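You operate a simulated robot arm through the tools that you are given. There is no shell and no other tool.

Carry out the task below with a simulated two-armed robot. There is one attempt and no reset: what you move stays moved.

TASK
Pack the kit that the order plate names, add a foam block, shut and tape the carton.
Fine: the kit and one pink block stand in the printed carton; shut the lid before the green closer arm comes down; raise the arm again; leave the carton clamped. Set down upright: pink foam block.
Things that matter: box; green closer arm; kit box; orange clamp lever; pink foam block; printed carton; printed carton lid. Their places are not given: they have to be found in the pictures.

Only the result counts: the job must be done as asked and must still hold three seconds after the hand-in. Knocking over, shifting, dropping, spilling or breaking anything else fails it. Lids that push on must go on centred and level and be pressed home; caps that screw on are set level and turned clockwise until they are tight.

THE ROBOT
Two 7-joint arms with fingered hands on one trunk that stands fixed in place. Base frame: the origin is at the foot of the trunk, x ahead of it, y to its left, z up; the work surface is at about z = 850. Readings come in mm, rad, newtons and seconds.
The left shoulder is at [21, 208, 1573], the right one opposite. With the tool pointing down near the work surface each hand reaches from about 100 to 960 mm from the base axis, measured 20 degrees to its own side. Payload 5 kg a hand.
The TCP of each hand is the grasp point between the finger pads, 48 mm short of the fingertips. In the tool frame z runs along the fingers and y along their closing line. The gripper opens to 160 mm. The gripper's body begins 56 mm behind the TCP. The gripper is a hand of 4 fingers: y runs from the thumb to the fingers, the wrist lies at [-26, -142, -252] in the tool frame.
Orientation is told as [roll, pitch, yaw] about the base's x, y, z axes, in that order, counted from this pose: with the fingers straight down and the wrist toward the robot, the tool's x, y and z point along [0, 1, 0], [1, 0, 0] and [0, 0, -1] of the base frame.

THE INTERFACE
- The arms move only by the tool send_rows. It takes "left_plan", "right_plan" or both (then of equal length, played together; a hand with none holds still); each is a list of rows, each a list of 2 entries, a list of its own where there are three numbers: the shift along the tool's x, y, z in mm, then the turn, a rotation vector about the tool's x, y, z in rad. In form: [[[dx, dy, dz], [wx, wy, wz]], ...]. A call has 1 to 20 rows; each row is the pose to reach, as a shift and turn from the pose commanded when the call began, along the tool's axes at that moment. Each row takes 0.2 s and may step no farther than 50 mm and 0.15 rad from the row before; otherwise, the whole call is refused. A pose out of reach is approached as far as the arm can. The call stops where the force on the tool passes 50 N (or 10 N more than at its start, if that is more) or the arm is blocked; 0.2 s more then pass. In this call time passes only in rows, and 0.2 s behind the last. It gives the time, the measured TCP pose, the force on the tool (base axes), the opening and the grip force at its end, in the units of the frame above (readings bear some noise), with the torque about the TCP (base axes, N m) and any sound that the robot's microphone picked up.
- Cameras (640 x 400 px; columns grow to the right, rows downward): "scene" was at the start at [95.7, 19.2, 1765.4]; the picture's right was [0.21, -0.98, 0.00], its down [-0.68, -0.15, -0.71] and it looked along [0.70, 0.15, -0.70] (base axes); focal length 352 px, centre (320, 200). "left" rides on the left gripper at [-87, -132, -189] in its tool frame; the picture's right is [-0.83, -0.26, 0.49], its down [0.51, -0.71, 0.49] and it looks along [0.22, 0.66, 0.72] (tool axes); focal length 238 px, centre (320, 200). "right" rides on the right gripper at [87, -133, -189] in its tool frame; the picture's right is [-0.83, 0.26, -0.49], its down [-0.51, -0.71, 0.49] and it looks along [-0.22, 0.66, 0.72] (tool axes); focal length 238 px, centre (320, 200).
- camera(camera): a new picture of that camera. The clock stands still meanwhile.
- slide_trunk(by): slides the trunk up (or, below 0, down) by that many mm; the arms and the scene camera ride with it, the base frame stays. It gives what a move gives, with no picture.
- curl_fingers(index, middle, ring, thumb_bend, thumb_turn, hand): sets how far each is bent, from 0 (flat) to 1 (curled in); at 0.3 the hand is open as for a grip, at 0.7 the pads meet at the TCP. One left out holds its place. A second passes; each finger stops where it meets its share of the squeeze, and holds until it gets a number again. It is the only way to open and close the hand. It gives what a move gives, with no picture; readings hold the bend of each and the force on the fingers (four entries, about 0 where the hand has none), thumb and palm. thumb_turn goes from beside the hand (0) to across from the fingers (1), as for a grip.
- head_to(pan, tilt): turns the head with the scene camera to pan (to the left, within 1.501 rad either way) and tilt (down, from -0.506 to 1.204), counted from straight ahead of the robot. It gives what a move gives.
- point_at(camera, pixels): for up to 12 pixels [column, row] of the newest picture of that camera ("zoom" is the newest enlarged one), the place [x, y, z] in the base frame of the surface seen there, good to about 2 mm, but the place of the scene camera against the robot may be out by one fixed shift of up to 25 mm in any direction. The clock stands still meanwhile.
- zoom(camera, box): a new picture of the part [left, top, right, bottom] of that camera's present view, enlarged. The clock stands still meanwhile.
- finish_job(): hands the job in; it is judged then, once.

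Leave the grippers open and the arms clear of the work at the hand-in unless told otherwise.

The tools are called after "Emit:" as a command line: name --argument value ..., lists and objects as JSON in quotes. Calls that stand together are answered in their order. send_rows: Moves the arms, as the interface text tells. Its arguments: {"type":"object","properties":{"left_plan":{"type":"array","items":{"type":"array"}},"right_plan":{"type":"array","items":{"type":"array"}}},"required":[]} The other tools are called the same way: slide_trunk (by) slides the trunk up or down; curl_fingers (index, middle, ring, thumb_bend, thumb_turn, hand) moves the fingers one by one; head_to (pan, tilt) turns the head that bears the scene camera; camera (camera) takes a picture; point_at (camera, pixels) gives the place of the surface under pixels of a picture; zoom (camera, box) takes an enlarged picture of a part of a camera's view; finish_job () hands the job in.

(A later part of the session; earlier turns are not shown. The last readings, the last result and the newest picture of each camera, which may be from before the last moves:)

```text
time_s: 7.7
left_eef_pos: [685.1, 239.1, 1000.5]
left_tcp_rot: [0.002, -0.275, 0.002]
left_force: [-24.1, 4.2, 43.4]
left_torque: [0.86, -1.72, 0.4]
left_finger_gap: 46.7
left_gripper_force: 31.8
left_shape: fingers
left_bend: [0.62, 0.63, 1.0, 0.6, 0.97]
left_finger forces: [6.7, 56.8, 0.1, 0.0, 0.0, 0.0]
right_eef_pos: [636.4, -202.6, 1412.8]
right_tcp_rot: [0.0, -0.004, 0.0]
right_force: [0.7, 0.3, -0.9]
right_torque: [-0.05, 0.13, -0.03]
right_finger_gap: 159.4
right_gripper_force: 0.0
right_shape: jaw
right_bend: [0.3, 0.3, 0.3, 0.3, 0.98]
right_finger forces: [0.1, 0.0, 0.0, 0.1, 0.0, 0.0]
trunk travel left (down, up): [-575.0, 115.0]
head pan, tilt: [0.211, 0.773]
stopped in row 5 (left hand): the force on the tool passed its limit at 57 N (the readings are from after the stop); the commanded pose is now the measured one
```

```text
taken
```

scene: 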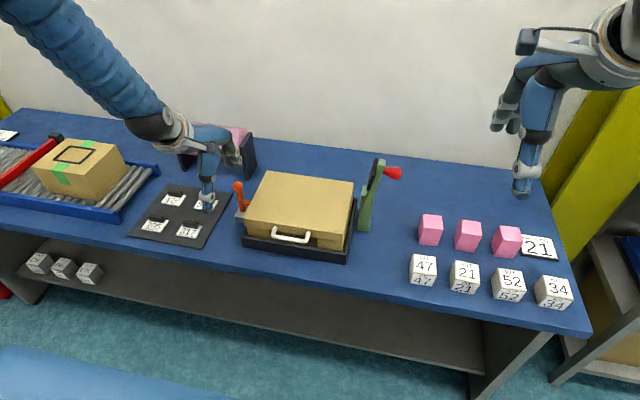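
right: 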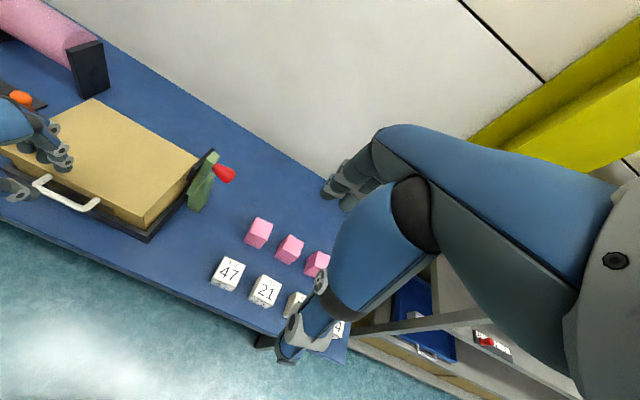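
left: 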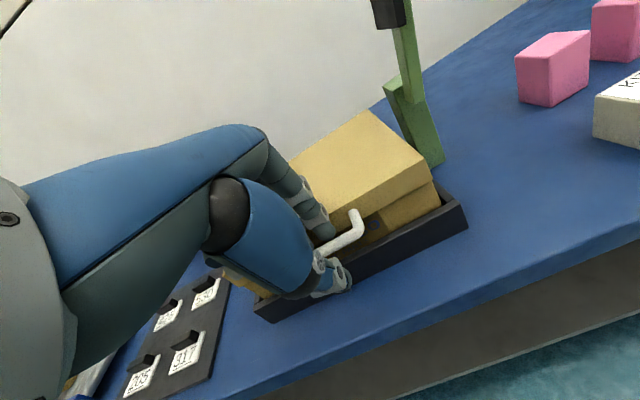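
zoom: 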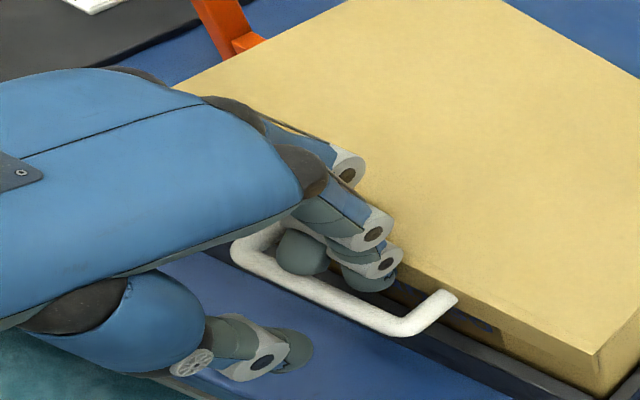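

The descent stopped at z 1000 with a push from the lid side (−x): the fingers' outer knuckles touch the lid edge. I'll back up 25 mm and measure the finger thickness.

Emit:
send_rows --left_plan '[[[0, 3, -12], [0, 0, 0]], [[0, 6.5, -24], [0.025, 0, 0]]]'

Emit:
zoom --camera "right" --box '[20, 120, 100, 200]'

Emit:
point_at --camera "zoom" --pixels '[[355, 150], [400, 190], [415, 205], [440, 235], [430, 260], [420, 285], [390, 300], [360, 285], [350, 250], [385, 270], [300, 240], [270, 230]]'

```text
time_s: 8.3
left_eef_pos: [685.1, 238.7, 1019.5]
left_tcp_rot: [0.0, -0.241, 0.001]
left_force: [-3.2, -0.3, 0.9]
left_torque: [0.03, 0.01, 0.03]
left_finger_gap: 49.8
left_gripper_force: 1.3
left_shape: fingers
left_bend: [0.61, 0.61, 1.0, 0.6, 0.97]
left_finger forces: [0.8, 1.4, 0.1, 0.1, 0.0, 0.0]
right_eef_pos: [640.2, -202.7, 1412.4]
right_tcp_rot: [0.0, 0.0, 0.0]
right_force: [0.1, -0.5, 0.4]
right_torque: [0.03, -0.02, -0.01]
right_finger_gap: 159.6
right_gripper_force: 0.1
right_shape: jaw
right_bend: [0.3, 0.3, 0.3, 0.3, 0.98]
right_finger forces: [0.0, 0.0, 0.0, 0.0, 0.0, 0.0]
trunk travel left (down, up): [-575.0, 115.0]
head pan, tilt: [0.211, 0.773]
```

```text
5.00 times, centred on (60, 160) of right
```

zoom: 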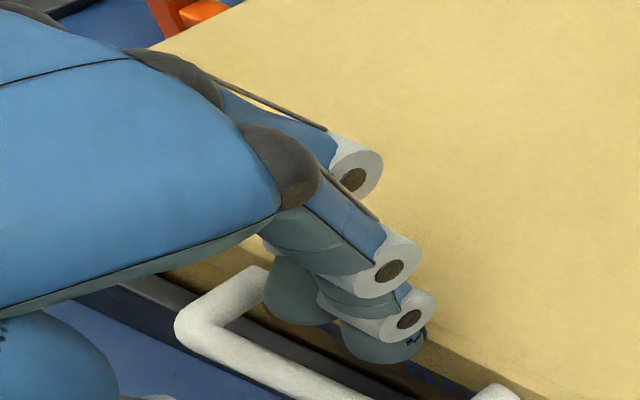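

```text
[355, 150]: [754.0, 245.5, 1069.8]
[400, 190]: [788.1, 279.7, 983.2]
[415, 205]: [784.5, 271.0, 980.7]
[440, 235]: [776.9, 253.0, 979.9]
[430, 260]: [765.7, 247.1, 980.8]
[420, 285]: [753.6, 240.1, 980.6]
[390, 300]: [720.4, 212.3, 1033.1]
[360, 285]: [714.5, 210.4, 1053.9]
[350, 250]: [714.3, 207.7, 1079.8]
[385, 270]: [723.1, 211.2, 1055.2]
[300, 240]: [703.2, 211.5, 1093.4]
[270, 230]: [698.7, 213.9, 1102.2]
```

Emit:
zoom --camera "right" --box '[60, 155, 110, 205]'

Emit:
point_at --camera "zoom" --pixels '[[333, 232], [368, 220], [370, 250], [330, 255], [310, 210], [280, 240], [300, 290], [240, 290], [350, 275], [250, 240], [300, 270], [365, 205]]'

```text
8.00 times, centred on (85, 180) of right
```

zoom: 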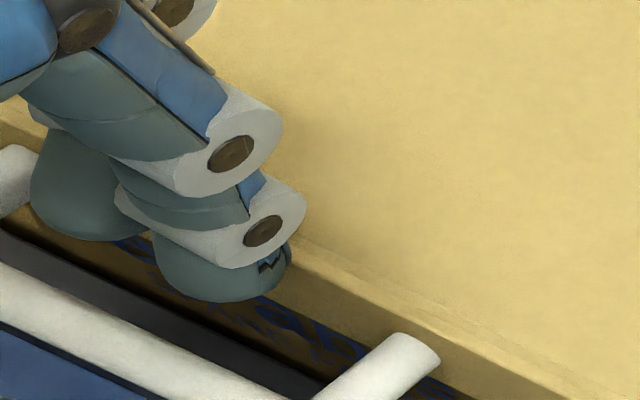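

```text
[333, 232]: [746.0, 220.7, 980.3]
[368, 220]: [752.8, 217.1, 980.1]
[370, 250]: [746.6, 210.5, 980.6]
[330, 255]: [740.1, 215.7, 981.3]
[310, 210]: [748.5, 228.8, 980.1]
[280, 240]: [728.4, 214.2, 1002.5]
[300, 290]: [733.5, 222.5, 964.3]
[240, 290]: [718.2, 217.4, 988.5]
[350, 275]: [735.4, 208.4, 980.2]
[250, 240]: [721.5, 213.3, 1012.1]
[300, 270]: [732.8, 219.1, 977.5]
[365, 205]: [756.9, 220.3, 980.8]
```

The fingers are about 22 mm thick at the last joint, so the TCP should be at x≈679 for equal clearance. I'll shift −6 mm in x, then check the reading before descending.

Emit:
send_rows --left_plan '[[[0, -3, -0.8], [0, 0, 0]], [[0, -5.8, -1.5], [0, 0, 0]], [[0, -5.8, -1.5], [0, 0, 0]]]'

Emit:
zoom --camera "right" --box '[40, 150, 100, 210]'

```text
time_s: 9.1
left_eef_pos: [679.1, 239.9, 1020.8]
left_tcp_rot: [0.0, -0.242, 0.001]
left_force: [-0.1, 0.5, -0.7]
left_torque: [-0.02, -0.01, 0.01]
left_finger_gap: 51.3
left_gripper_force: 0.0
left_shape: fingers
left_bend: [0.6, 0.6, 1.0, 0.6, 0.97]
left_finger forces: [0.1, 0.0, 0.1, 0.2, 0.0, 0.1]
right_eef_pos: [641.1, -202.1, 1411.3]
right_tcp_rot: [0.0, -0.001, 0.0]
right_force: [-0.2, 0.8, 0.1]
right_torque: [0.01, 0.03, -0.01]
right_finger_gap: 159.4
right_gripper_force: 0.0
right_shape: jaw
right_bend: [0.3, 0.3, 0.3, 0.3, 0.98]
right_finger forces: [0.0, 0.1, 0.0, 0.0, 0.0, 0.1]
trunk travel left (down, up): [-575.0, 115.0]
head pan, tilt: [0.211, 0.773]
```

```text
6.67 times, centred on (70, 180) of right
```

zoom: 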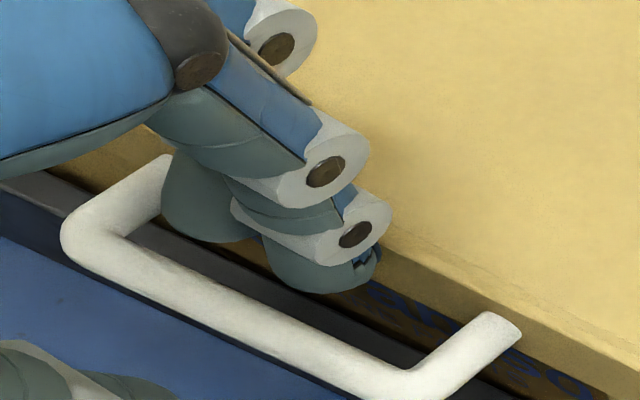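

No contact now at x 679. Descending 36 mm straight down in small steps.

Emit:
send_rows --left_plan '[[[0, -2.4, 9.7], [0, 0, 0]], [[0, -4.8, 19.4], [0, 0, 0]], [[0, -7.0, 28], [0, 0, 0]], [[0, -8.7, 34.9], [0, 0, 0]]]'

Emit:
zoom --camera "right" --box '[40, 150, 100, 210]'

```text
time_s: 10.0
left_eef_pos: [681.7, 240.2, 1002.2]
left_tcp_rot: [-0.001, -0.261, 0.002]
left_force: [-21.4, 0.5, 39.5]
left_torque: [0.71, -1.68, 0.26]
left_finger_gap: 47.8
left_gripper_force: 30.1
left_shape: fingers
left_bend: [0.62, 0.63, 1.0, 0.6, 0.97]
left_finger forces: [5.0, 55.2, 0.1, 0.0, 0.1, 0.0]
right_eef_pos: [637.2, -200.8, 1412.1]
right_tcp_rot: [0.003, -0.002, 0.001]
right_force: [1.5, -0.5, -0.2]
right_torque: [-0.06, 0.08, 0.01]
right_finger_gap: 159.8
right_gripper_force: 0.0
right_shape: jaw
right_bend: [0.3, 0.3, 0.3, 0.3, 0.98]
right_finger forces: [0.0, 0.0, 0.0, 0.0, 0.0, 0.0]
trunk travel left (down, up): [-575.0, 115.0]
head pan, tilt: [0.211, 0.773]
stopped in row 4 (left hand): the force on the tool passed its limit at 54 N (the readings are from after the stop); the commanded pose is now the measured one
```

```text
6.67 times, centred on (70, 180) of right
```

zoom: 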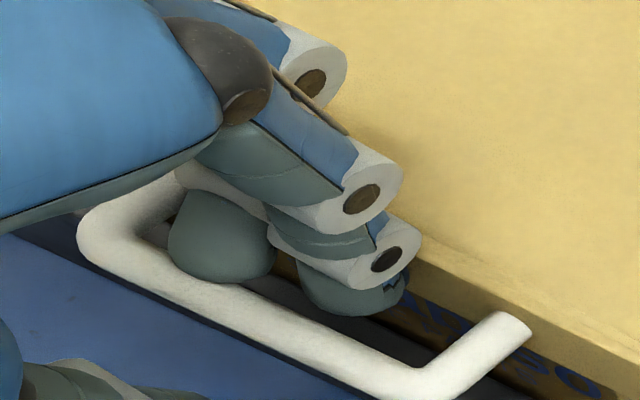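

The middle fingertip is longer and lands on the bar (it occludes the bar at zoom 220,245), that is what stops me. I'll go up 15 mm, open the middle finger a little (0.53), and look again.

Emit:
send_rows --left_plan '[[[0, 2.4, -9.7], [0, 0, 0]], [[0, 4.8, -19.4], [0, 0, 0]]]'

Emit:
curl_fingers --hand "left" --index 0.6 --middle 0.54

Emit:
zoom --camera "right" --box '[40, 150, 100, 210]'

Emit:
point_at --camera "zoom" --pixels '[[215, 235], [190, 220], [230, 215], [210, 200], [310, 290], [285, 275], [350, 275], [330, 285], [300, 260], [200, 180], [350, 235], [320, 175]]'

```text
time_s: 10.6
left_eef_pos: [684.8, 239.7, 1016.6]
left_tcp_rot: [0.0, -0.253, 0.003]
left_force: [-3.3, -0.8, -0.1]
left_torque: [0.0, 0.11, 0.01]
left_finger_gap: 49.0
left_gripper_force: 1.6
left_shape: fingers
left_bend: [0.61, 0.61, 1.0, 0.6, 0.97]
left_finger forces: [1.4, 1.9, 0.1, 0.0, 0.1, 0.0]
right_eef_pos: [640.1, -202.3, 1411.5]
right_tcp_rot: [-0.002, -0.001, -0.001]
right_force: [-0.2, -0.1, 0.0]
right_torque: [0.05, 0.01, 0.0]
right_finger_gap: 159.8
right_gripper_force: 0.1
right_shape: jaw
right_bend: [0.3, 0.3, 0.3, 0.3, 0.98]
right_finger forces: [0.0, 0.1, 0.0, 0.0, 0.1, 0.0]
trunk travel left (down, up): [-575.0, 115.0]
head pan, tilt: [0.211, 0.773]
```

```text
time_s: 11.6
left_eef_pos: [684.5, 239.6, 1016.2]
left_tcp_rot: [0.001, -0.254, 0.003]
left_force: [-9.7, -0.6, 1.0]
left_torque: [0.08, 0.26, 0.2]
left_finger_gap: 50.6
left_gripper_force: 4.6
left_shape: fingers
left_bend: [0.6, 0.59, 1.0, 0.6, 0.97]
left_finger forces: [0.3, 8.7, 0.0, 0.1, 0.0, 0.0]
right_eef_pos: [640.3, -201.6, 1412.0]
right_tcp_rot: [0.0, 0.0, 0.0]
right_force: [0.4, 0.3, -0.3]
right_torque: [-0.01, -0.01, -0.02]
right_finger_gap: 159.6
right_gripper_force: 0.0
right_shape: jaw
right_bend: [0.3, 0.3, 0.3, 0.3, 0.98]
right_finger forces: [0.1, 0.0, 0.0, 0.1, 0.1, 0.1]
trunk travel left (down, up): [-575.0, 115.0]
head pan, tilt: [0.211, 0.773]
```

```text
6.67 times, centred on (70, 180) of right
```

zoom: 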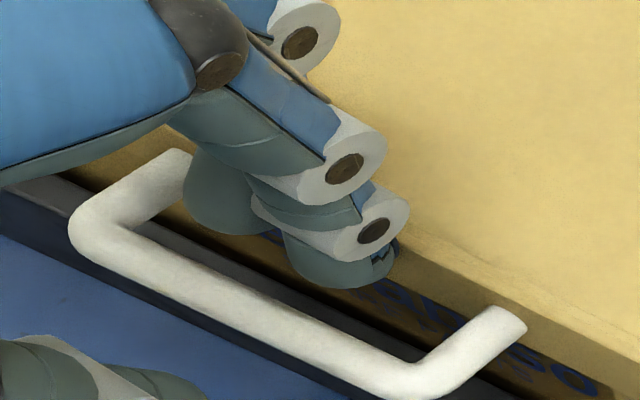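

```text
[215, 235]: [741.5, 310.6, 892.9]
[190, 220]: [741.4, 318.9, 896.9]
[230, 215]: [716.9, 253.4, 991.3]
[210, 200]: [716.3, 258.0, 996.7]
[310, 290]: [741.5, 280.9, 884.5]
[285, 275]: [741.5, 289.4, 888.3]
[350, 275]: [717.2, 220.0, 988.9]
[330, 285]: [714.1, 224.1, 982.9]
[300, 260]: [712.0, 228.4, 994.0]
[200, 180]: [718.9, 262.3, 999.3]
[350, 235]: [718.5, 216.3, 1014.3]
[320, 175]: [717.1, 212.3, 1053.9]
```

The middle finger can't open (blocked at 0.59 by the lid edge), so it is the one jamming. I'll curl the middle away too and use index + thumb only, which has clearance.

Emit:
send_rows --left_plan '[[[0, 2.4, -10], [0, 0, 0]], [[0, 0, -30], [0, 0, 0]]]'

Emit:
curl_fingers --hand "left" --index 0.6 --middle 1.0

Emit:
zoom --camera "right" --box '[20, 130, 100, 210]'

Emit:
point_at --camera "zoom" --pixels '[[395, 265], [380, 285], [365, 270], [350, 260], [410, 275], [340, 245], [420, 260], [200, 200], [260, 240], [150, 330], [190, 345], [385, 255]]'

```text
time_s: 12.2
left_eef_pos: [676.2, 239.9, 1048.7]
left_tcp_rot: [0.002, -0.256, 0.003]
left_force: [-1.4, -0.8, -0.7]
left_torque: [0.0, -0.09, 0.01]
left_finger_gap: 51.4
left_gripper_force: 0.1
left_shape: fingers
left_bend: [0.6, 0.54, 1.0, 0.6, 0.97]
left_finger forces: [0.1, 0.0, 0.0, 0.1, 0.0, 0.0]
right_eef_pos: [639.3, -201.4, 1411.5]
right_tcp_rot: [0.0, 0.0, -0.001]
right_force: [-1.1, -0.9, 1.1]
right_torque: [-0.01, -0.03, -0.01]
right_finger_gap: 159.2
right_gripper_force: 0.1
right_shape: jaw
right_bend: [0.3, 0.3, 0.3, 0.3, 0.98]
right_finger forces: [0.0, 0.0, 0.1, 0.1, 0.0, 0.0]
trunk travel left (down, up): [-575.0, 115.0]
head pan, tilt: [0.211, 0.773]
```

```text
time_s: 13.2
left_eef_pos: [676.7, 239.8, 1047.1]
left_tcp_rot: [0.001, -0.253, 0.003]
left_force: [-0.7, 0.8, -0.2]
left_torque: [0.0, 0.01, -0.01]
left_finger_gap: 51.3
left_gripper_force: 0.0
left_shape: fingers
left_bend: [0.6, 1.0, 1.0, 0.6, 0.97]
left_finger forces: [0.0, 0.0, 0.0, 0.0, 0.0, 0.1]
right_eef_pos: [640.7, -203.0, 1411.0]
right_tcp_rot: [0.001, 0.001, 0.0]
right_force: [0.0, 0.6, -0.5]
right_torque: [0.02, 0.0, 0.02]
right_finger_gap: 159.6
right_gripper_force: 0.1
right_shape: jaw
right_bend: [0.3, 0.3, 0.3, 0.3, 0.98]
right_finger forces: [0.0, 0.0, 0.1, 0.0, 0.0, 0.1]
trunk travel left (down, up): [-575.0, 115.0]
head pan, tilt: [0.211, 0.773]
```

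```text
5.00 times, centred on (60, 170) of right
```

zoom: 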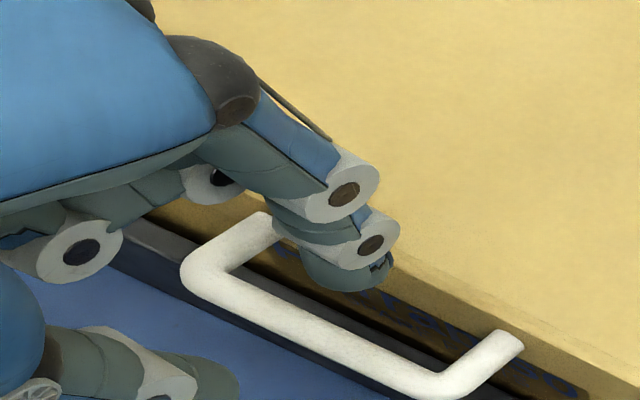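

```text
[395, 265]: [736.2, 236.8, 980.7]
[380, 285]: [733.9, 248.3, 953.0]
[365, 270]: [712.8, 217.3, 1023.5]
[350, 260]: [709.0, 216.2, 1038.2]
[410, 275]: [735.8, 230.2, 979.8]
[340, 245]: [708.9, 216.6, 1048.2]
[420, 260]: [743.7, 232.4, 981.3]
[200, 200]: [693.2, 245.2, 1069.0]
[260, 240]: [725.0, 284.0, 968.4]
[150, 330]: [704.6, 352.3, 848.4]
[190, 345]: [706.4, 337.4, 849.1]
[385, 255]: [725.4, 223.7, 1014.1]
```

Now only the index hangs down. I'll move to x≈680 and descend to z≈985, watching the force.

Emit:
point_at --camera "zoom" --pixels '[[80, 250], [75, 275], [215, 185], [310, 275], [335, 288], [20, 260], [120, 240], [230, 390]]'

Emit:
send_rows --left_plan '[[[0, 3.4, 0.9], [0, 0, 0]], [[0, -1.5, 20.3], [0, 0, 0]], [[0, -6.4, 39.7], [0, 0, 0]], [[0, -9.3, 51.3], [0, 0, 0]], [[0, -12.0, 62], [0, 0, 0]]]'

Emit:
zoom --camera "right" --box '[40, 150, 100, 210]'

```text
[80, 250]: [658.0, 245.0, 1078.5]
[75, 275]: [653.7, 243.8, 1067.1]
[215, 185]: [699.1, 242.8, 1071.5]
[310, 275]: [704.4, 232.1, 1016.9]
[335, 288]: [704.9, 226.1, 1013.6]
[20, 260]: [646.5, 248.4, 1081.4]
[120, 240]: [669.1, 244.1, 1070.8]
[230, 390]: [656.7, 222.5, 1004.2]
```

```text
time_s: 14.4
left_eef_pos: [680.0, 239.6, 982.3]
left_tcp_rot: [0.001, -0.252, 0.005]
left_force: [-0.3, -0.1, -1.6]
left_torque: [-0.05, -0.01, -0.04]
left_finger_gap: 50.8
left_gripper_force: 0.8
left_shape: fingers
left_bend: [0.6, 1.0, 1.0, 0.6, 0.97]
left_finger forces: [1.3, 0.1, 0.0, 0.0, 0.1, 0.0]
right_eef_pos: [641.4, -201.6, 1410.8]
right_tcp_rot: [-0.001, -0.001, -0.002]
right_force: [-0.6, 0.5, 0.5]
right_torque: [0.0, 0.0, 0.01]
right_finger_gap: 159.8
right_gripper_force: 0.0
right_shape: jaw
right_bend: [0.3, 0.3, 0.3, 0.3, 0.98]
right_finger forces: [0.1, 0.1, 0.0, 0.1, 0.1, 0.0]
trunk travel left (down, up): [-575.0, 115.0]
head pan, tilt: [0.211, 0.773]
```

```text
6.67 times, centred on (70, 180) of right
```

zoom: 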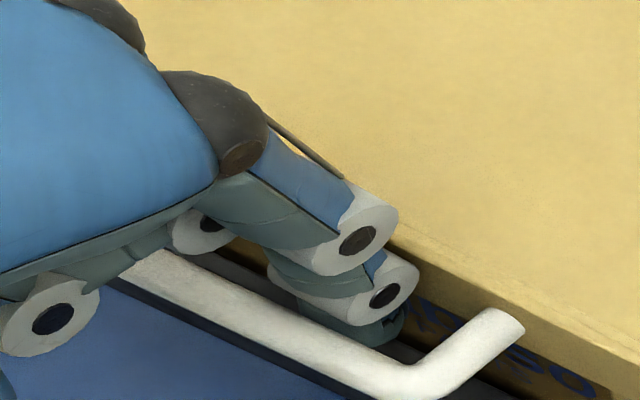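

The index is in behind the bar without contact. Closing index and thumb onto the bar.

Emit:
curl_fingers --hand "left" --index 0.8 --thumb_bend 0.8

Emit:
zoom --camera "right" --box '[20, 140, 100, 220]'

Emit:
camera --camera "left"

```text
time_s: 15.4
left_eef_pos: [679.9, 240.4, 982.5]
left_tcp_rot: [-0.001, -0.253, 0.005]
left_force: [1.8, 2.8, 0.0]
left_torque: [0.09, 0.0, 0.05]
left_finger_gap: 6.5
left_gripper_force: 11.0
left_shape: fingers
left_bend: [0.72, 1.0, 1.0, 0.77, 0.97]
left_finger forces: [11.6, 0.0, 0.0, 0.0, 10.5, 0.0]
right_eef_pos: [640.0, -202.6, 1411.2]
right_tcp_rot: [0.0, -0.001, 0.0]
right_force: [-0.1, 0.5, -0.3]
right_torque: [0.01, -0.01, -0.04]
right_finger_gap: 159.5
right_gripper_force: 0.1
right_shape: jaw
right_bend: [0.3, 0.3, 0.3, 0.3, 0.98]
right_finger forces: [0.0, 0.0, 0.0, 0.0, 0.1, 0.0]
trunk travel left (down, up): [-575.0, 115.0]
head pan, tilt: [0.211, 0.773]
```

```text
5.00 times, centred on (60, 180) of right
```

zoom: 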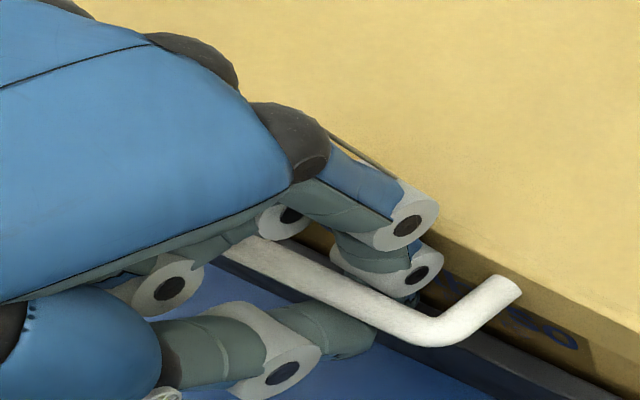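

```text
taken
```

left: 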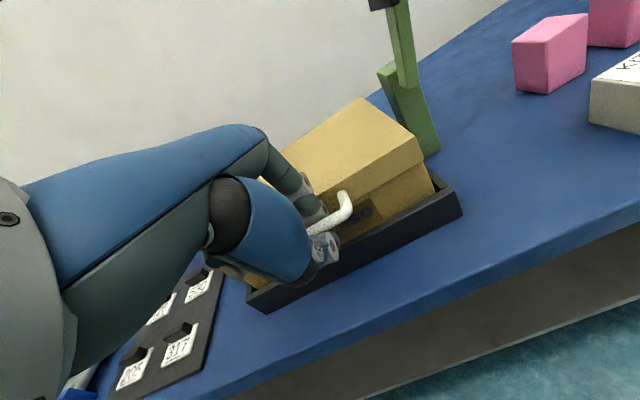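

The bar is gripped (about 11 N each). Now I'll lift along the arc about a presumed rear hinge (x≈956), first 0.24 rad.

Emit:
send_rows --left_plan '[[[0, 2.7, -9.9], [0, 0, 0]], [[0, 5.8, -19.7], [0, 0, 0]], [[0, 9.5, -29.5], [0, 0, 0]], [[0, 13.3, -38.8], [0, 0, 0]], [[0, 17.7, -48.2], [0, 0, 0]], [[0, 22.3, -57.4], [0, 0, 0]]]'

Emit:
zoom --camera "scene" --box '[200, 110, 400, 270]'

Emit:
zoom --camera "right" --box '[0, 70, 240, 240]'

```text
time_s: 16.8
left_eef_pos: [688.3, 238.6, 1044.0]
left_tcp_rot: [-0.002, -0.252, 0.0]
left_force: [0.9, 0.5, -0.6]
left_torque: [0.03, -0.03, 0.02]
left_finger_gap: 5.6
left_gripper_force: 0.0
left_shape: fingers
left_bend: [0.73, 1.0, 1.0, 0.77, 0.97]
left_finger forces: [0.2, 0.1, 0.0, 0.0, 0.0, 0.0]
right_eef_pos: [640.0, -201.5, 1412.1]
right_tcp_rot: [-0.001, -0.001, -0.001]
right_force: [-0.1, 0.1, 0.3]
right_torque: [-0.03, -0.03, -0.02]
right_finger_gap: 159.5
right_gripper_force: 0.1
right_shape: jaw
right_bend: [0.3, 0.3, 0.3, 0.3, 0.98]
right_finger forces: [0.1, 0.0, 0.0, 0.0, 0.1, 0.0]
trunk travel left (down, up): [-575.0, 115.0]
head pan, tilt: [0.211, 0.773]
```

```text
2.50 times, centred on (300, 190) of scene
```

zoom: 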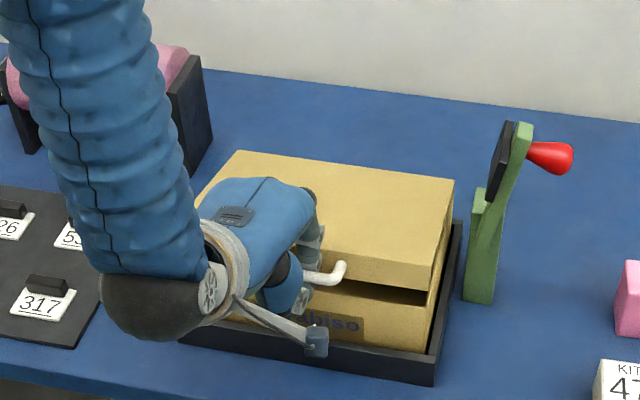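

```text
2.35 times, centred on (120, 155) of right
```

zoom: 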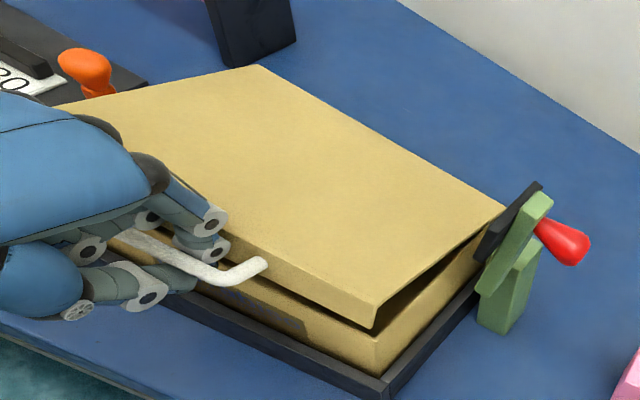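

Emit:
zoom --camera "right" --box '[20, 130, 120, 220]'

Emit:
point_at --camera "zoom" --pixels '[[470, 225], [410, 245], [340, 245], [260, 210], [370, 185], [365, 200], [270, 290], [300, 285], [470, 300], [580, 330], [560, 300], [200, 250]]'

```text
4.44 times, centred on (70, 175) of right
```

zoom: 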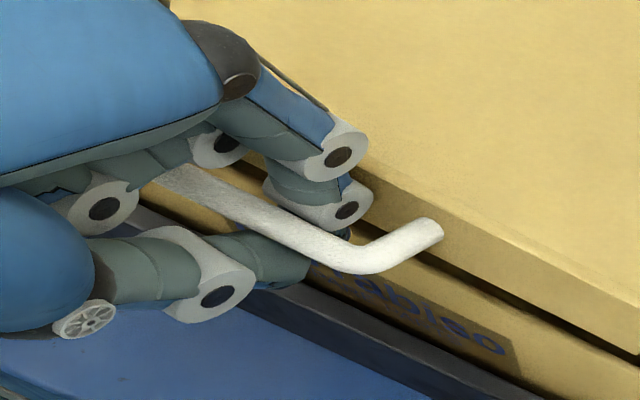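

```text
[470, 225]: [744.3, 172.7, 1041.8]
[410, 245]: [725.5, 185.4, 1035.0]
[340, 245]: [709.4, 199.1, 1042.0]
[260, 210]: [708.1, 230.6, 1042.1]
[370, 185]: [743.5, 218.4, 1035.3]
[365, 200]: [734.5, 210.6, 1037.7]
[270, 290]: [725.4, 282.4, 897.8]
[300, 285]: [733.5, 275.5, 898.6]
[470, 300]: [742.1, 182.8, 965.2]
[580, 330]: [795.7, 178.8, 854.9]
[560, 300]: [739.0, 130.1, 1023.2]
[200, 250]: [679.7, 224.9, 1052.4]
```

The lid is hinged at the back, now about 0.28 rad open with almost no load (it seems to hold itself). I'll continue along the arc to about 0.85 rad while tilting the hand with it.

Emit:
send_rows --left_plan '[[[0, 14, -19.2], [0.05, 0, 0]], [[0, 29.4, -37.5], [0.1, 0, 0]], [[0, 48, -57], [0.175, 0, 0]], [[0, 68.3, -75.1], [0.25, 0, 0]], [[0, 90, -91], [0.325, 0, 0]], [[0, 114, -104.6], [0.4, 0, 0]]]'

Emit:
camera --camera "scene"

Emit:
zoom --camera "right" --box '[0, 40, 240, 240]'

```text
time_s: 18.2
left_eef_pos: [768.8, 238.4, 1174.1]
left_tcp_rot: [0.002, 0.149, 0.004]
left_force: [-15.1, -3.5, 10.5]
left_torque: [-0.27, 0.17, -0.14]
left_finger_gap: 4.6
left_gripper_force: 0.8
left_shape: fingers
left_bend: [0.73, 1.0, 1.0, 0.77, 0.97]
left_finger forces: [1.1, 0.0, 0.0, 0.0, 0.0, 0.1]
right_eef_pos: [636.7, -202.9, 1411.7]
right_tcp_rot: [0.003, -0.002, 0.0]
right_force: [0.9, -0.3, -0.6]
right_torque: [0.02, -0.01, 0.04]
right_finger_gap: 159.7
right_gripper_force: 0.1
right_shape: jaw
right_bend: [0.3, 0.3, 0.3, 0.3, 0.98]
right_finger forces: [0.0, 0.0, 0.0, 0.1, 0.0, 0.0]
trunk travel left (down, up): [-575.0, 115.0]
head pan, tilt: [0.211, 0.773]
```

```text
taken
```

scene: 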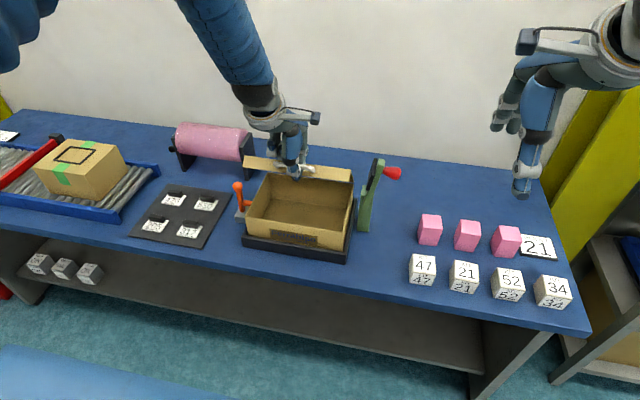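

```text
2.00 times, centred on (120, 140) of right
```

zoom: 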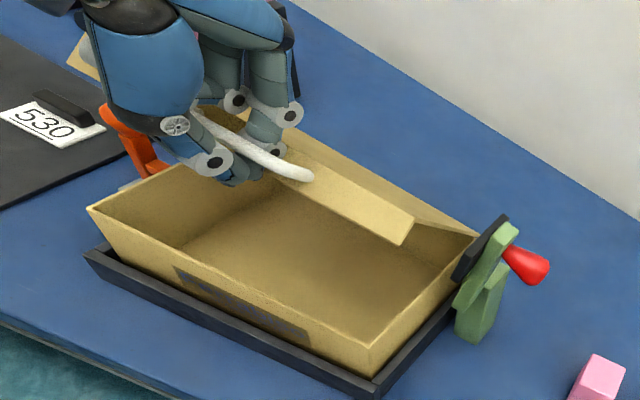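

The carton is open and empty inside. I'll measure the bar now to refine the arc before continuing.

Emit:
point_at --camera "zoom" --pixels '[[260, 155], [300, 175], [225, 133], [400, 240], [412, 218], [475, 235], [275, 150], [310, 165], [90, 208], [370, 350], [250, 175], [270, 250]]'

```text
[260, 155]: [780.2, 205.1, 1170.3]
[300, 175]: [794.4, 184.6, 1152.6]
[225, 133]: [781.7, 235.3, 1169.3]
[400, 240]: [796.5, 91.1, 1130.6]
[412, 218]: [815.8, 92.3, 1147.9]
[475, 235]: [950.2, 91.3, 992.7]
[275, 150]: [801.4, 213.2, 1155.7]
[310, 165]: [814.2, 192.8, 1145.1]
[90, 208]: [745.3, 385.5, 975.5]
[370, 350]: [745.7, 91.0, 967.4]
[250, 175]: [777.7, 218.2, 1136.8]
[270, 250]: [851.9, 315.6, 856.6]
```

The bar is where expected (lid ≈0.87 rad). Continue to about 1.4 rad.

Emit:
send_rows --left_plan '[[[0, 18.5, -19.5], [0.075, 0, 0]], [[0, 38, -38], [0.15, 0, 0]], [[0, 60, -53.5], [0.225, 0, 0]], [[0, 83, -67.4], [0.3, 0, 0]], [[0, 102, -76], [0.35, 0, 0]], [[0, 120, -83.4], [0.4, 0, 0]]]'

Emit:
camera --camera "scene"

Emit:
zoom --camera "right" --box '[0, 40, 240, 240]'

```text
time_s: 19.3
left_eef_pos: [868.3, 238.6, 1233.7]
left_tcp_rot: [0.0, 0.485, 0.003]
left_force: [-12.0, -0.3, 26.8]
left_torque: [-0.25, 0.42, -0.09]
left_finger_gap: 3.6
left_gripper_force: 0.1
left_shape: fingers
left_bend: [0.73, 1.0, 1.0, 0.77, 0.97]
left_finger forces: [0.4, 0.0, 0.0, 0.1, 0.0, 0.1]
right_eef_pos: [637.8, -201.9, 1412.7]
right_tcp_rot: [0.0, -0.003, 0.0]
right_force: [0.5, -0.3, 1.0]
right_torque: [-0.01, 0.03, 0.0]
right_finger_gap: 159.9
right_gripper_force: 0.1
right_shape: jaw
right_bend: [0.3, 0.3, 0.3, 0.3, 0.98]
right_finger forces: [0.0, 0.1, 0.0, 0.0, 0.0, 0.1]
trunk travel left (down, up): [-575.0, 115.0]
head pan, tilt: [0.211, 0.773]
stopped in row 5 (left hand): the force on the tool passed its limit at 68 N (the readings are from after the stop); the commanded pose is now the measured one
```

```text
taken
```

scene: 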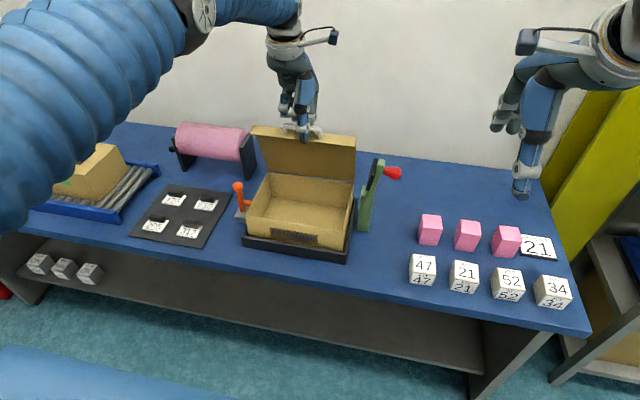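

```text
2.00 times, centred on (120, 140) of right
```

zoom: 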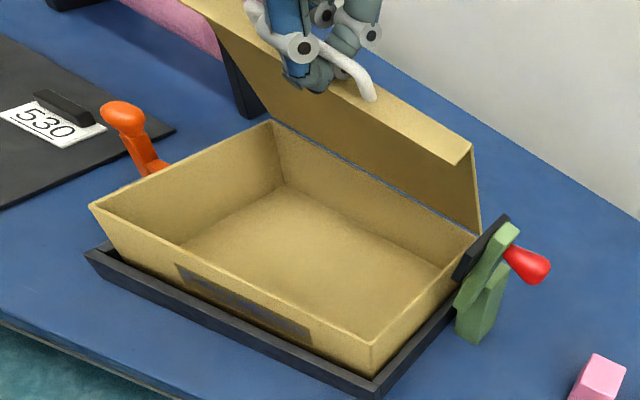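

The lid stands at about 1.25 rad; the stop came from the fingertip pressing on the lid inside the handle. The carton hasn't shifted. I'll ease the hand back a few mm along the push direction to relieve the force.

Emit:
send_rows --left_plan '[[[0, -3, -3], [0, 0, 0]], [[0, -3, -3], [0, 0, 0]]]'

Emit:
zoom --camera "right" --box '[90, 20, 230, 130]'

```text
time_s: 19.9
left_eef_pos: [866.8, 240.2, 1233.4]
left_tcp_rot: [-0.001, 0.492, 0.003]
left_force: [-7.4, -0.6, 15.3]
left_torque: [-0.11, 0.2, -0.07]
left_finger_gap: 4.2
left_gripper_force: 0.6
left_shape: fingers
left_bend: [0.73, 1.0, 1.0, 0.77, 0.97]
left_finger forces: [0.1, 0.0, 0.0, 0.0, 0.0, 0.0]
right_eef_pos: [639.2, -201.9, 1412.9]
right_tcp_rot: [0.0, -0.002, -0.001]
right_force: [-0.1, -0.5, -0.8]
right_torque: [0.02, 0.01, -0.02]
right_finger_gap: 159.9
right_gripper_force: 0.2
right_shape: jaw
right_bend: [0.3, 0.3, 0.3, 0.3, 0.98]
right_finger forces: [0.0, 0.0, 0.0, 0.0, 0.0, 0.0]
trunk travel left (down, up): [-575.0, 115.0]
head pan, tilt: [0.211, 0.773]
```

```text
3.64 times, centred on (160, 75) of right
```

zoom: 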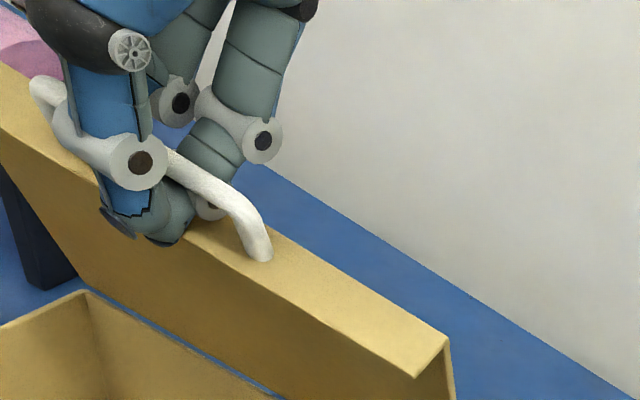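

Still 15 N upward. A few mm more upward.

Emit:
send_rows --left_plan '[[[0, -3.5, -4.5], [0, 0, 0]], [[0, -3.5, -4.5], [0, 0, 0]]]'

Emit:
zoom --camera "scene" --box '[220, 90, 400, 270]'

```text
time_s: 20.5
left_eef_pos: [867.8, 240.9, 1238.1]
left_tcp_rot: [0.0, 0.494, 0.003]
left_force: [-0.5, 0.0, 0.0]
left_torque: [0.01, 0.03, 0.0]
left_finger_gap: 5.5
left_gripper_force: 0.5
left_shape: fingers
left_bend: [0.73, 1.0, 1.0, 0.77, 0.97]
left_finger forces: [1.5, 0.1, 0.1, 0.0, 0.0, 0.1]
right_eef_pos: [640.7, -202.7, 1409.9]
right_tcp_rot: [0.001, 0.001, 0.001]
right_force: [-0.4, 0.5, -0.6]
right_torque: [0.01, -0.03, -0.03]
right_finger_gap: 159.9
right_gripper_force: 0.0
right_shape: jaw
right_bend: [0.3, 0.3, 0.3, 0.3, 0.98]
right_finger forces: [0.0, 0.0, 0.1, 0.1, 0.0, 0.1]
trunk travel left (down, up): [-575.0, 115.0]
head pan, tilt: [0.211, 0.773]
```

```text
2.22 times, centred on (310, 180) of scene
```

zoom: 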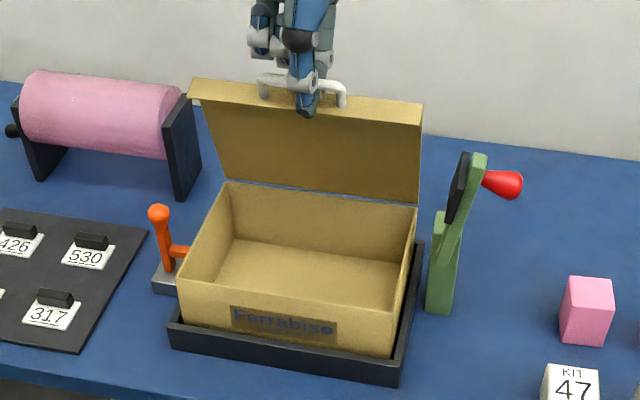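

The load is zero and the lid stands by itself with the left hand still hooked on the handle; I'll leave it there for the closing. Now the right hand: move to above kit 21 (about 742, −262) at z≈1090 to look and measure.

Emit:
send_rows --right_plan '[[[-8, 13, 40], [0, 0, 0]], [[-16, 26, 80], [0, 0, 0]], [[-24, 39, 120], [0, 0, 0]], [[-32, 52, 160], [0, 0, 0]], [[-40, 65, 200], [0, 0, 0]], [[-48, 78, 240], [0, 0, 0]], [[-55, 91, 280], [0, 0, 0]], [[-60, 102, 320], [0, 0, 0]]]'

Emit:
camera --camera "right"

Emit:
camera --camera "scene"

```text
time_s: 22.3
left_eef_pos: [868.6, 238.7, 1238.0]
left_tcp_rot: [0.0, 0.493, 0.005]
left_force: [-1.2, 1.6, 2.1]
left_torque: [0.01, 0.13, -0.02]
left_finger_gap: 5.1
left_gripper_force: 0.9
left_shape: fingers
left_bend: [0.73, 1.0, 1.0, 0.77, 0.97]
left_finger forces: [1.1, 0.0, 0.0, 0.1, 0.1, 0.0]
right_eef_pos: [743.8, -261.7, 1090.2]
right_tcp_rot: [-0.001, 0.0, 0.003]
right_force: [1.6, -0.2, 1.3]
right_torque: [0.02, 0.21, 0.04]
right_finger_gap: 160.0
right_gripper_force: 0.1
right_shape: jaw
right_bend: [0.3, 0.3, 0.3, 0.3, 0.98]
right_finger forces: [0.0, 0.0, 0.0, 0.1, 0.0, 0.0]
trunk travel left (down, up): [-575.0, 115.0]
head pan, tilt: [0.211, 0.773]
```

```text
taken
```

right: 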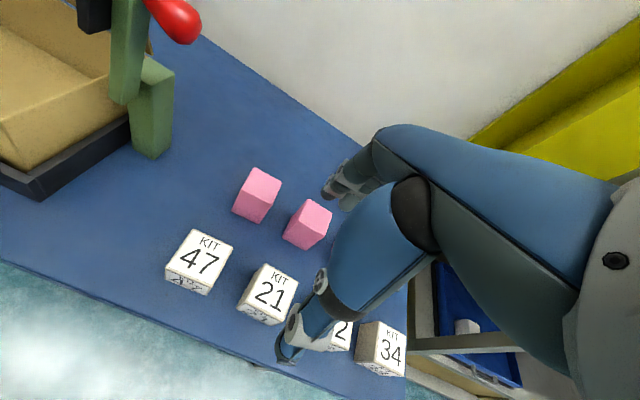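

```text
taken
```

scene: 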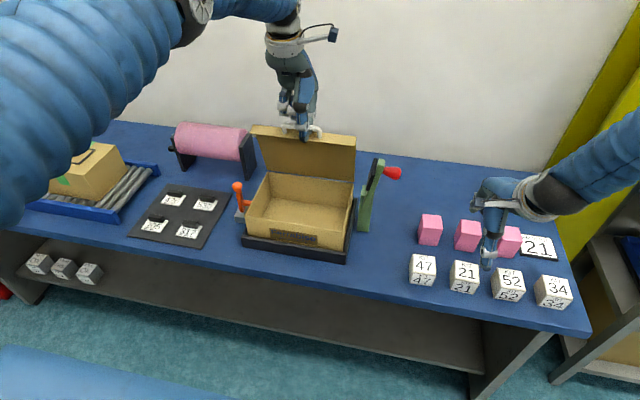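

Kit 21 is seen at (268,294) in the right view. I'll measure its corners and the pink block's corners precisely.

Emit:
zoom --camera "right" --box '[160, 160, 340, 340]'

Emit:
point_at --camera "zoom" --pixels '[[373, 372], [480, 412], [435, 475], [285, 520], [402, 290], [375, 375], [470, 350], [340, 440], [385, 460], [300, 270], [390, 300], [290, 360]]'

```text
2.22 times, centred on (250, 250) of right
```

zoom: 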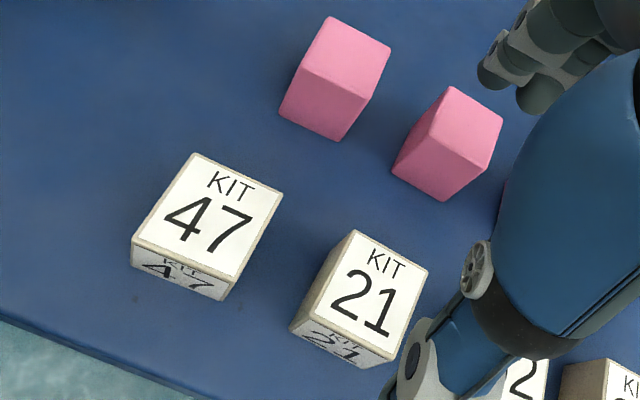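

```text
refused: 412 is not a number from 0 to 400
```

Emit:
point_at --camera "zoom" --pixels '[[353, 232], [427, 270], [391, 354], [309, 314], [291, 329], [350, 310], [332, 19], [388, 48], [360, 98], [302, 70], [282, 112], [338, 139]]'

Emit:
point_at --camera "zoom" --pixels '[[195, 156], [281, 190], [231, 279], [134, 240], [452, 90], [500, 120], [478, 163], [428, 135], [395, 172], [445, 200], [250, 340], [385, 366]]'

```text
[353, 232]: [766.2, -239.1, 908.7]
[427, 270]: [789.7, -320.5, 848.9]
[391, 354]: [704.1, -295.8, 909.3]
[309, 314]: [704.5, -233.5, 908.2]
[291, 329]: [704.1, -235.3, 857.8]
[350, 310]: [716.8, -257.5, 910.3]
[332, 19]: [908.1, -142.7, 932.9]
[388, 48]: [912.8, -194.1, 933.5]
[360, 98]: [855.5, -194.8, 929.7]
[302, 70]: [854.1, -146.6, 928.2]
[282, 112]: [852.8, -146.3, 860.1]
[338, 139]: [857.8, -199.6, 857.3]
```

```text
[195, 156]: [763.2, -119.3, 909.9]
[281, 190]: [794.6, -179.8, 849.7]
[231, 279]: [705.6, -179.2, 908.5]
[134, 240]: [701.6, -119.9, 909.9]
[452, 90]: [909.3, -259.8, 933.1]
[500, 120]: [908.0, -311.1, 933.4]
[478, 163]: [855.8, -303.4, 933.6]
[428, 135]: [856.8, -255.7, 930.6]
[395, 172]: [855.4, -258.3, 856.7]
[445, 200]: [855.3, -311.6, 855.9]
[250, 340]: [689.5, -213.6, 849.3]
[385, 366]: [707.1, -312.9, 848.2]
```

Kit 21: x 703–767, y −296…−234, top 910, centre (735,−266). The nearest pink block: centre about (883,−170), top 933. I'll set the right hand: index, middle, thumb at 0.45, then pitch −0.25 (fingers vertical) and come down to z≈980 above the kit for a look.

Emit:
curl_fingers --hand "right" --index 0.45 --middle 0.45 --thumb_bend 0.45

Emit:
send_rows --right_plan '[[[0, -4, 25], [-0.0625, 0, 0]], [[-1, -8, 50], [-0.125, 0, 0]], [[-2, -12, 75], [-0.1875, 0, 0]], [[-2, -15, 100], [-0.25, 0, 0]]]'

Emit:
camera --camera "right"

Emit:
zoom --camera "scene" --box '[390, 160, 590, 320]'

```text
time_s: 23.3
left_eef_pos: [867.7, 239.2, 1240.2]
left_tcp_rot: [-0.003, 0.493, 0.003]
left_force: [-0.3, 0.1, 0.4]
left_torque: [0.01, 0.05, -0.06]
left_finger_gap: 5.2
left_gripper_force: 0.6
left_shape: fingers
left_bend: [0.73, 1.0, 1.0, 0.77, 0.97]
left_finger forces: [1.2, 0.0, 0.0, 0.1, 0.0, 0.1]
right_eef_pos: [742.4, -261.8, 1091.2]
right_tcp_rot: [0.001, -0.001, 0.001]
right_force: [0.2, -0.3, 0.4]
right_torque: [-0.02, 0.02, 0.03]
right_finger_gap: 111.8
right_gripper_force: 0.0
right_shape: fingers
right_bend: [0.45, 0.45, 0.3, 0.45, 0.98]
right_finger forces: [0.0, 0.0, 0.0, 0.1, 0.0, 0.1]
trunk travel left (down, up): [-575.0, 115.0]
head pan, tilt: [0.211, 0.773]
```

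```text
time_s: 24.3
left_eef_pos: [867.2, 241.4, 1238.6]
left_tcp_rot: [0.0, 0.493, 0.004]
left_force: [-0.8, -1.2, 2.3]
left_torque: [0.01, 0.04, 0.0]
left_finger_gap: 5.4
left_gripper_force: 0.2
left_shape: fingers
left_bend: [0.73, 1.0, 1.0, 0.77, 0.97]
left_finger forces: [1.1, 0.0, 0.0, 0.0, 0.1, 0.0]
right_eef_pos: [729.7, -262.2, 991.7]
right_tcp_rot: [0.002, -0.255, -0.001]
right_force: [2.3, 0.4, 1.3]
right_torque: [-0.02, 0.25, 0.07]
right_finger_gap: 111.7
right_gripper_force: 0.0
right_shape: fingers
right_bend: [0.45, 0.45, 0.3, 0.45, 0.98]
right_finger forces: [0.0, 0.0, 0.0, 0.1, 0.1, 0.1]
trunk travel left (down, up): [-575.0, 115.0]
head pan, tilt: [0.211, 0.773]
```

```text
taken
```

right: 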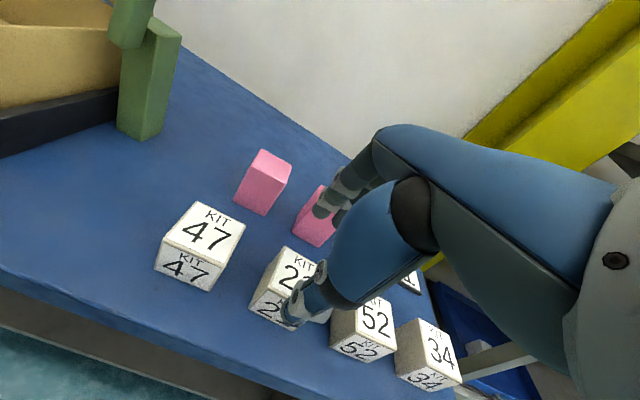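

```text
2.50 times, centred on (490, 240) of scene
```

zoom: 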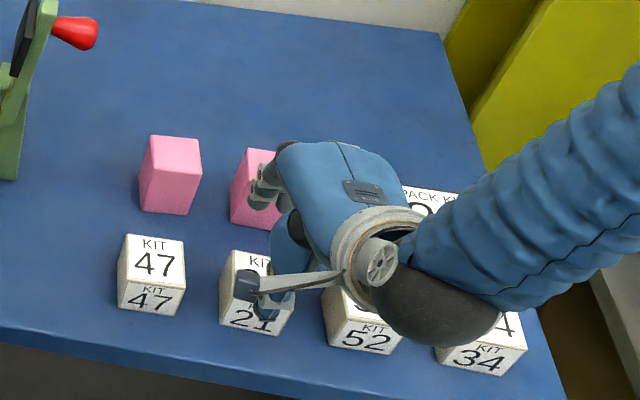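

The ring finger at 0.3 could reach the pink block behind (x 855), so I'll bring it to 0.45 too and measure the fingertip and thumb places.

Emit:
curl_fingers --hand "right" --ring 0.45

Emit:
zoom --camera "right" --box '[240, 150, 400, 340]'

Emit:
point_at --camera "zoom" --pixels '[[170, 130], [185, 105], [195, 140], [120, 355], [140, 340], [105, 345], [160, 310], [100, 265], [150, 230], [200, 270], [60, 290], [215, 95]]'

```text
time_s: 25.3
left_eef_pos: [866.6, 241.1, 1239.7]
left_tcp_rot: [0.0, 0.492, 0.005]
left_force: [-1.6, -0.3, 1.5]
left_torque: [0.01, 0.07, -0.02]
left_finger_gap: 5.4
left_gripper_force: 0.6
left_shape: fingers
left_bend: [0.73, 1.0, 1.0, 0.77, 0.97]
left_finger forces: [1.0, 0.1, 0.0, 0.0, 0.0, 0.1]
right_eef_pos: [728.2, -262.7, 991.2]
right_tcp_rot: [-0.001, -0.25, -0.001]
right_force: [-1.2, 0.3, -0.7]
right_torque: [0.0, -0.01, 0.04]
right_finger_gap: 111.9
right_gripper_force: 0.0
right_shape: fingers
right_bend: [0.45, 0.45, 0.45, 0.45, 0.98]
right_finger forces: [0.0, 0.1, 0.1, 0.0, 0.0, 0.1]
trunk travel left (down, up): [-575.0, 115.0]
head pan, tilt: [0.211, 0.773]
```

```text
2.11 times, centred on (320, 245) of right
```

zoom: 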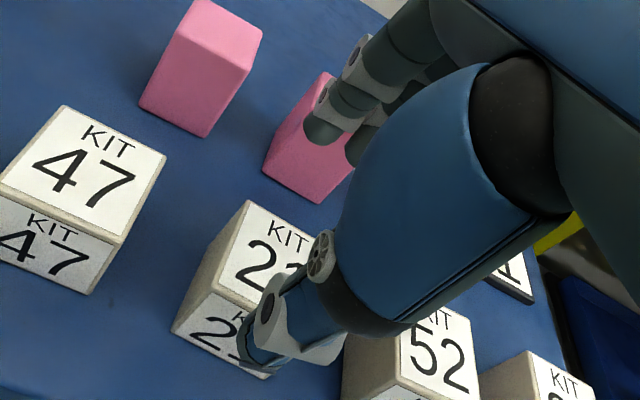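

```text
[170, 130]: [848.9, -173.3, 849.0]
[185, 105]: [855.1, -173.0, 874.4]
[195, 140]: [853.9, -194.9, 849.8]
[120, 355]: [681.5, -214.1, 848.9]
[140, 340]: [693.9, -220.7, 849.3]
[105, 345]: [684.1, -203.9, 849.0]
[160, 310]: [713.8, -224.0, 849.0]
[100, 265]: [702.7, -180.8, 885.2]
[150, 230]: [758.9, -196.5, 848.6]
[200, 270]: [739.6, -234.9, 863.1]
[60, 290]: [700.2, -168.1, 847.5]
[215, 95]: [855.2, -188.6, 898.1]
```

Emit:
point_at --camera "zoom" --pixels '[[312, 132], [330, 140], [355, 150], [325, 125], [345, 60], [245, 355], [265, 350], [250, 330], [265, 365], [300, 330], [248, 345], [340, 100]]'

```text
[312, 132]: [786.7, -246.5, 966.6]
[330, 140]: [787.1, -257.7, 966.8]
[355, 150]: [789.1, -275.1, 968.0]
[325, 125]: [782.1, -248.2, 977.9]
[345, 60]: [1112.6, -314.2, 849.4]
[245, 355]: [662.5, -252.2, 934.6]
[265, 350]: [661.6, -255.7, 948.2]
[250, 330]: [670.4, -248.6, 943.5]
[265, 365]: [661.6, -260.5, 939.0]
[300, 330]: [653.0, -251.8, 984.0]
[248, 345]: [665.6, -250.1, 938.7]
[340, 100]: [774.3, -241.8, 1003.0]
```

Index tip at x 787 and thumb tip at x≈664, straddling the kit (703–767) with room. Lower 73 mm so the tips end about 10–25 mm above the table.

Emit:
send_rows --right_plan '[[[0, -6, 23.6], [0, 0, 0]], [[0, -12, 47.2], [0, 0, 0]], [[0, -18, 70.7], [0, 0, 0]]]'

Emit:
zoom --camera "right" --box '[240, 150, 400, 340]'

```text
time_s: 26.1
left_eef_pos: [867.6, 240.6, 1239.1]
left_tcp_rot: [-0.002, 0.491, 0.004]
left_force: [-0.2, -0.6, -0.2]
left_torque: [-0.01, 0.04, 0.0]
left_finger_gap: 5.2
left_gripper_force: 0.9
left_shape: fingers
left_bend: [0.73, 1.0, 1.0, 0.77, 0.97]
left_finger forces: [1.2, 0.0, 0.0, 0.0, 0.1, 0.1]
right_eef_pos: [729.0, -262.3, 919.0]
right_tcp_rot: [0.002, -0.253, 0.0]
right_force: [-0.3, -0.1, 7.7]
right_torque: [0.09, 0.52, 0.0]
right_finger_gap: 112.2
right_gripper_force: 3.6
right_shape: fingers
right_bend: [0.45, 0.45, 0.45, 0.45, 0.98]
right_finger forces: [0.0, 0.0, 0.0, 0.1, 7.6, 0.0]
trunk travel left (down, up): [-575.0, 115.0]
head pan, tilt: [0.211, 0.773]
```

```text
2.11 times, centred on (320, 245) of right
```

zoom: 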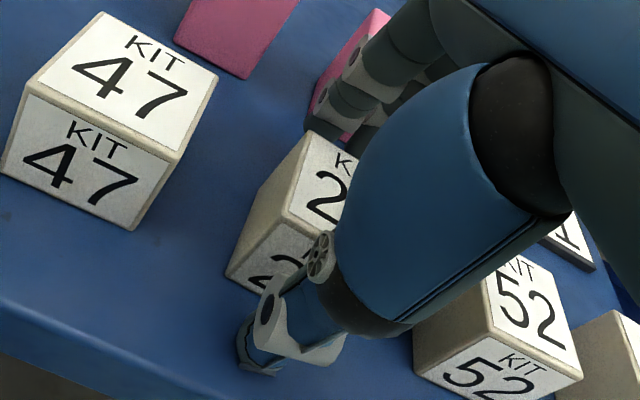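

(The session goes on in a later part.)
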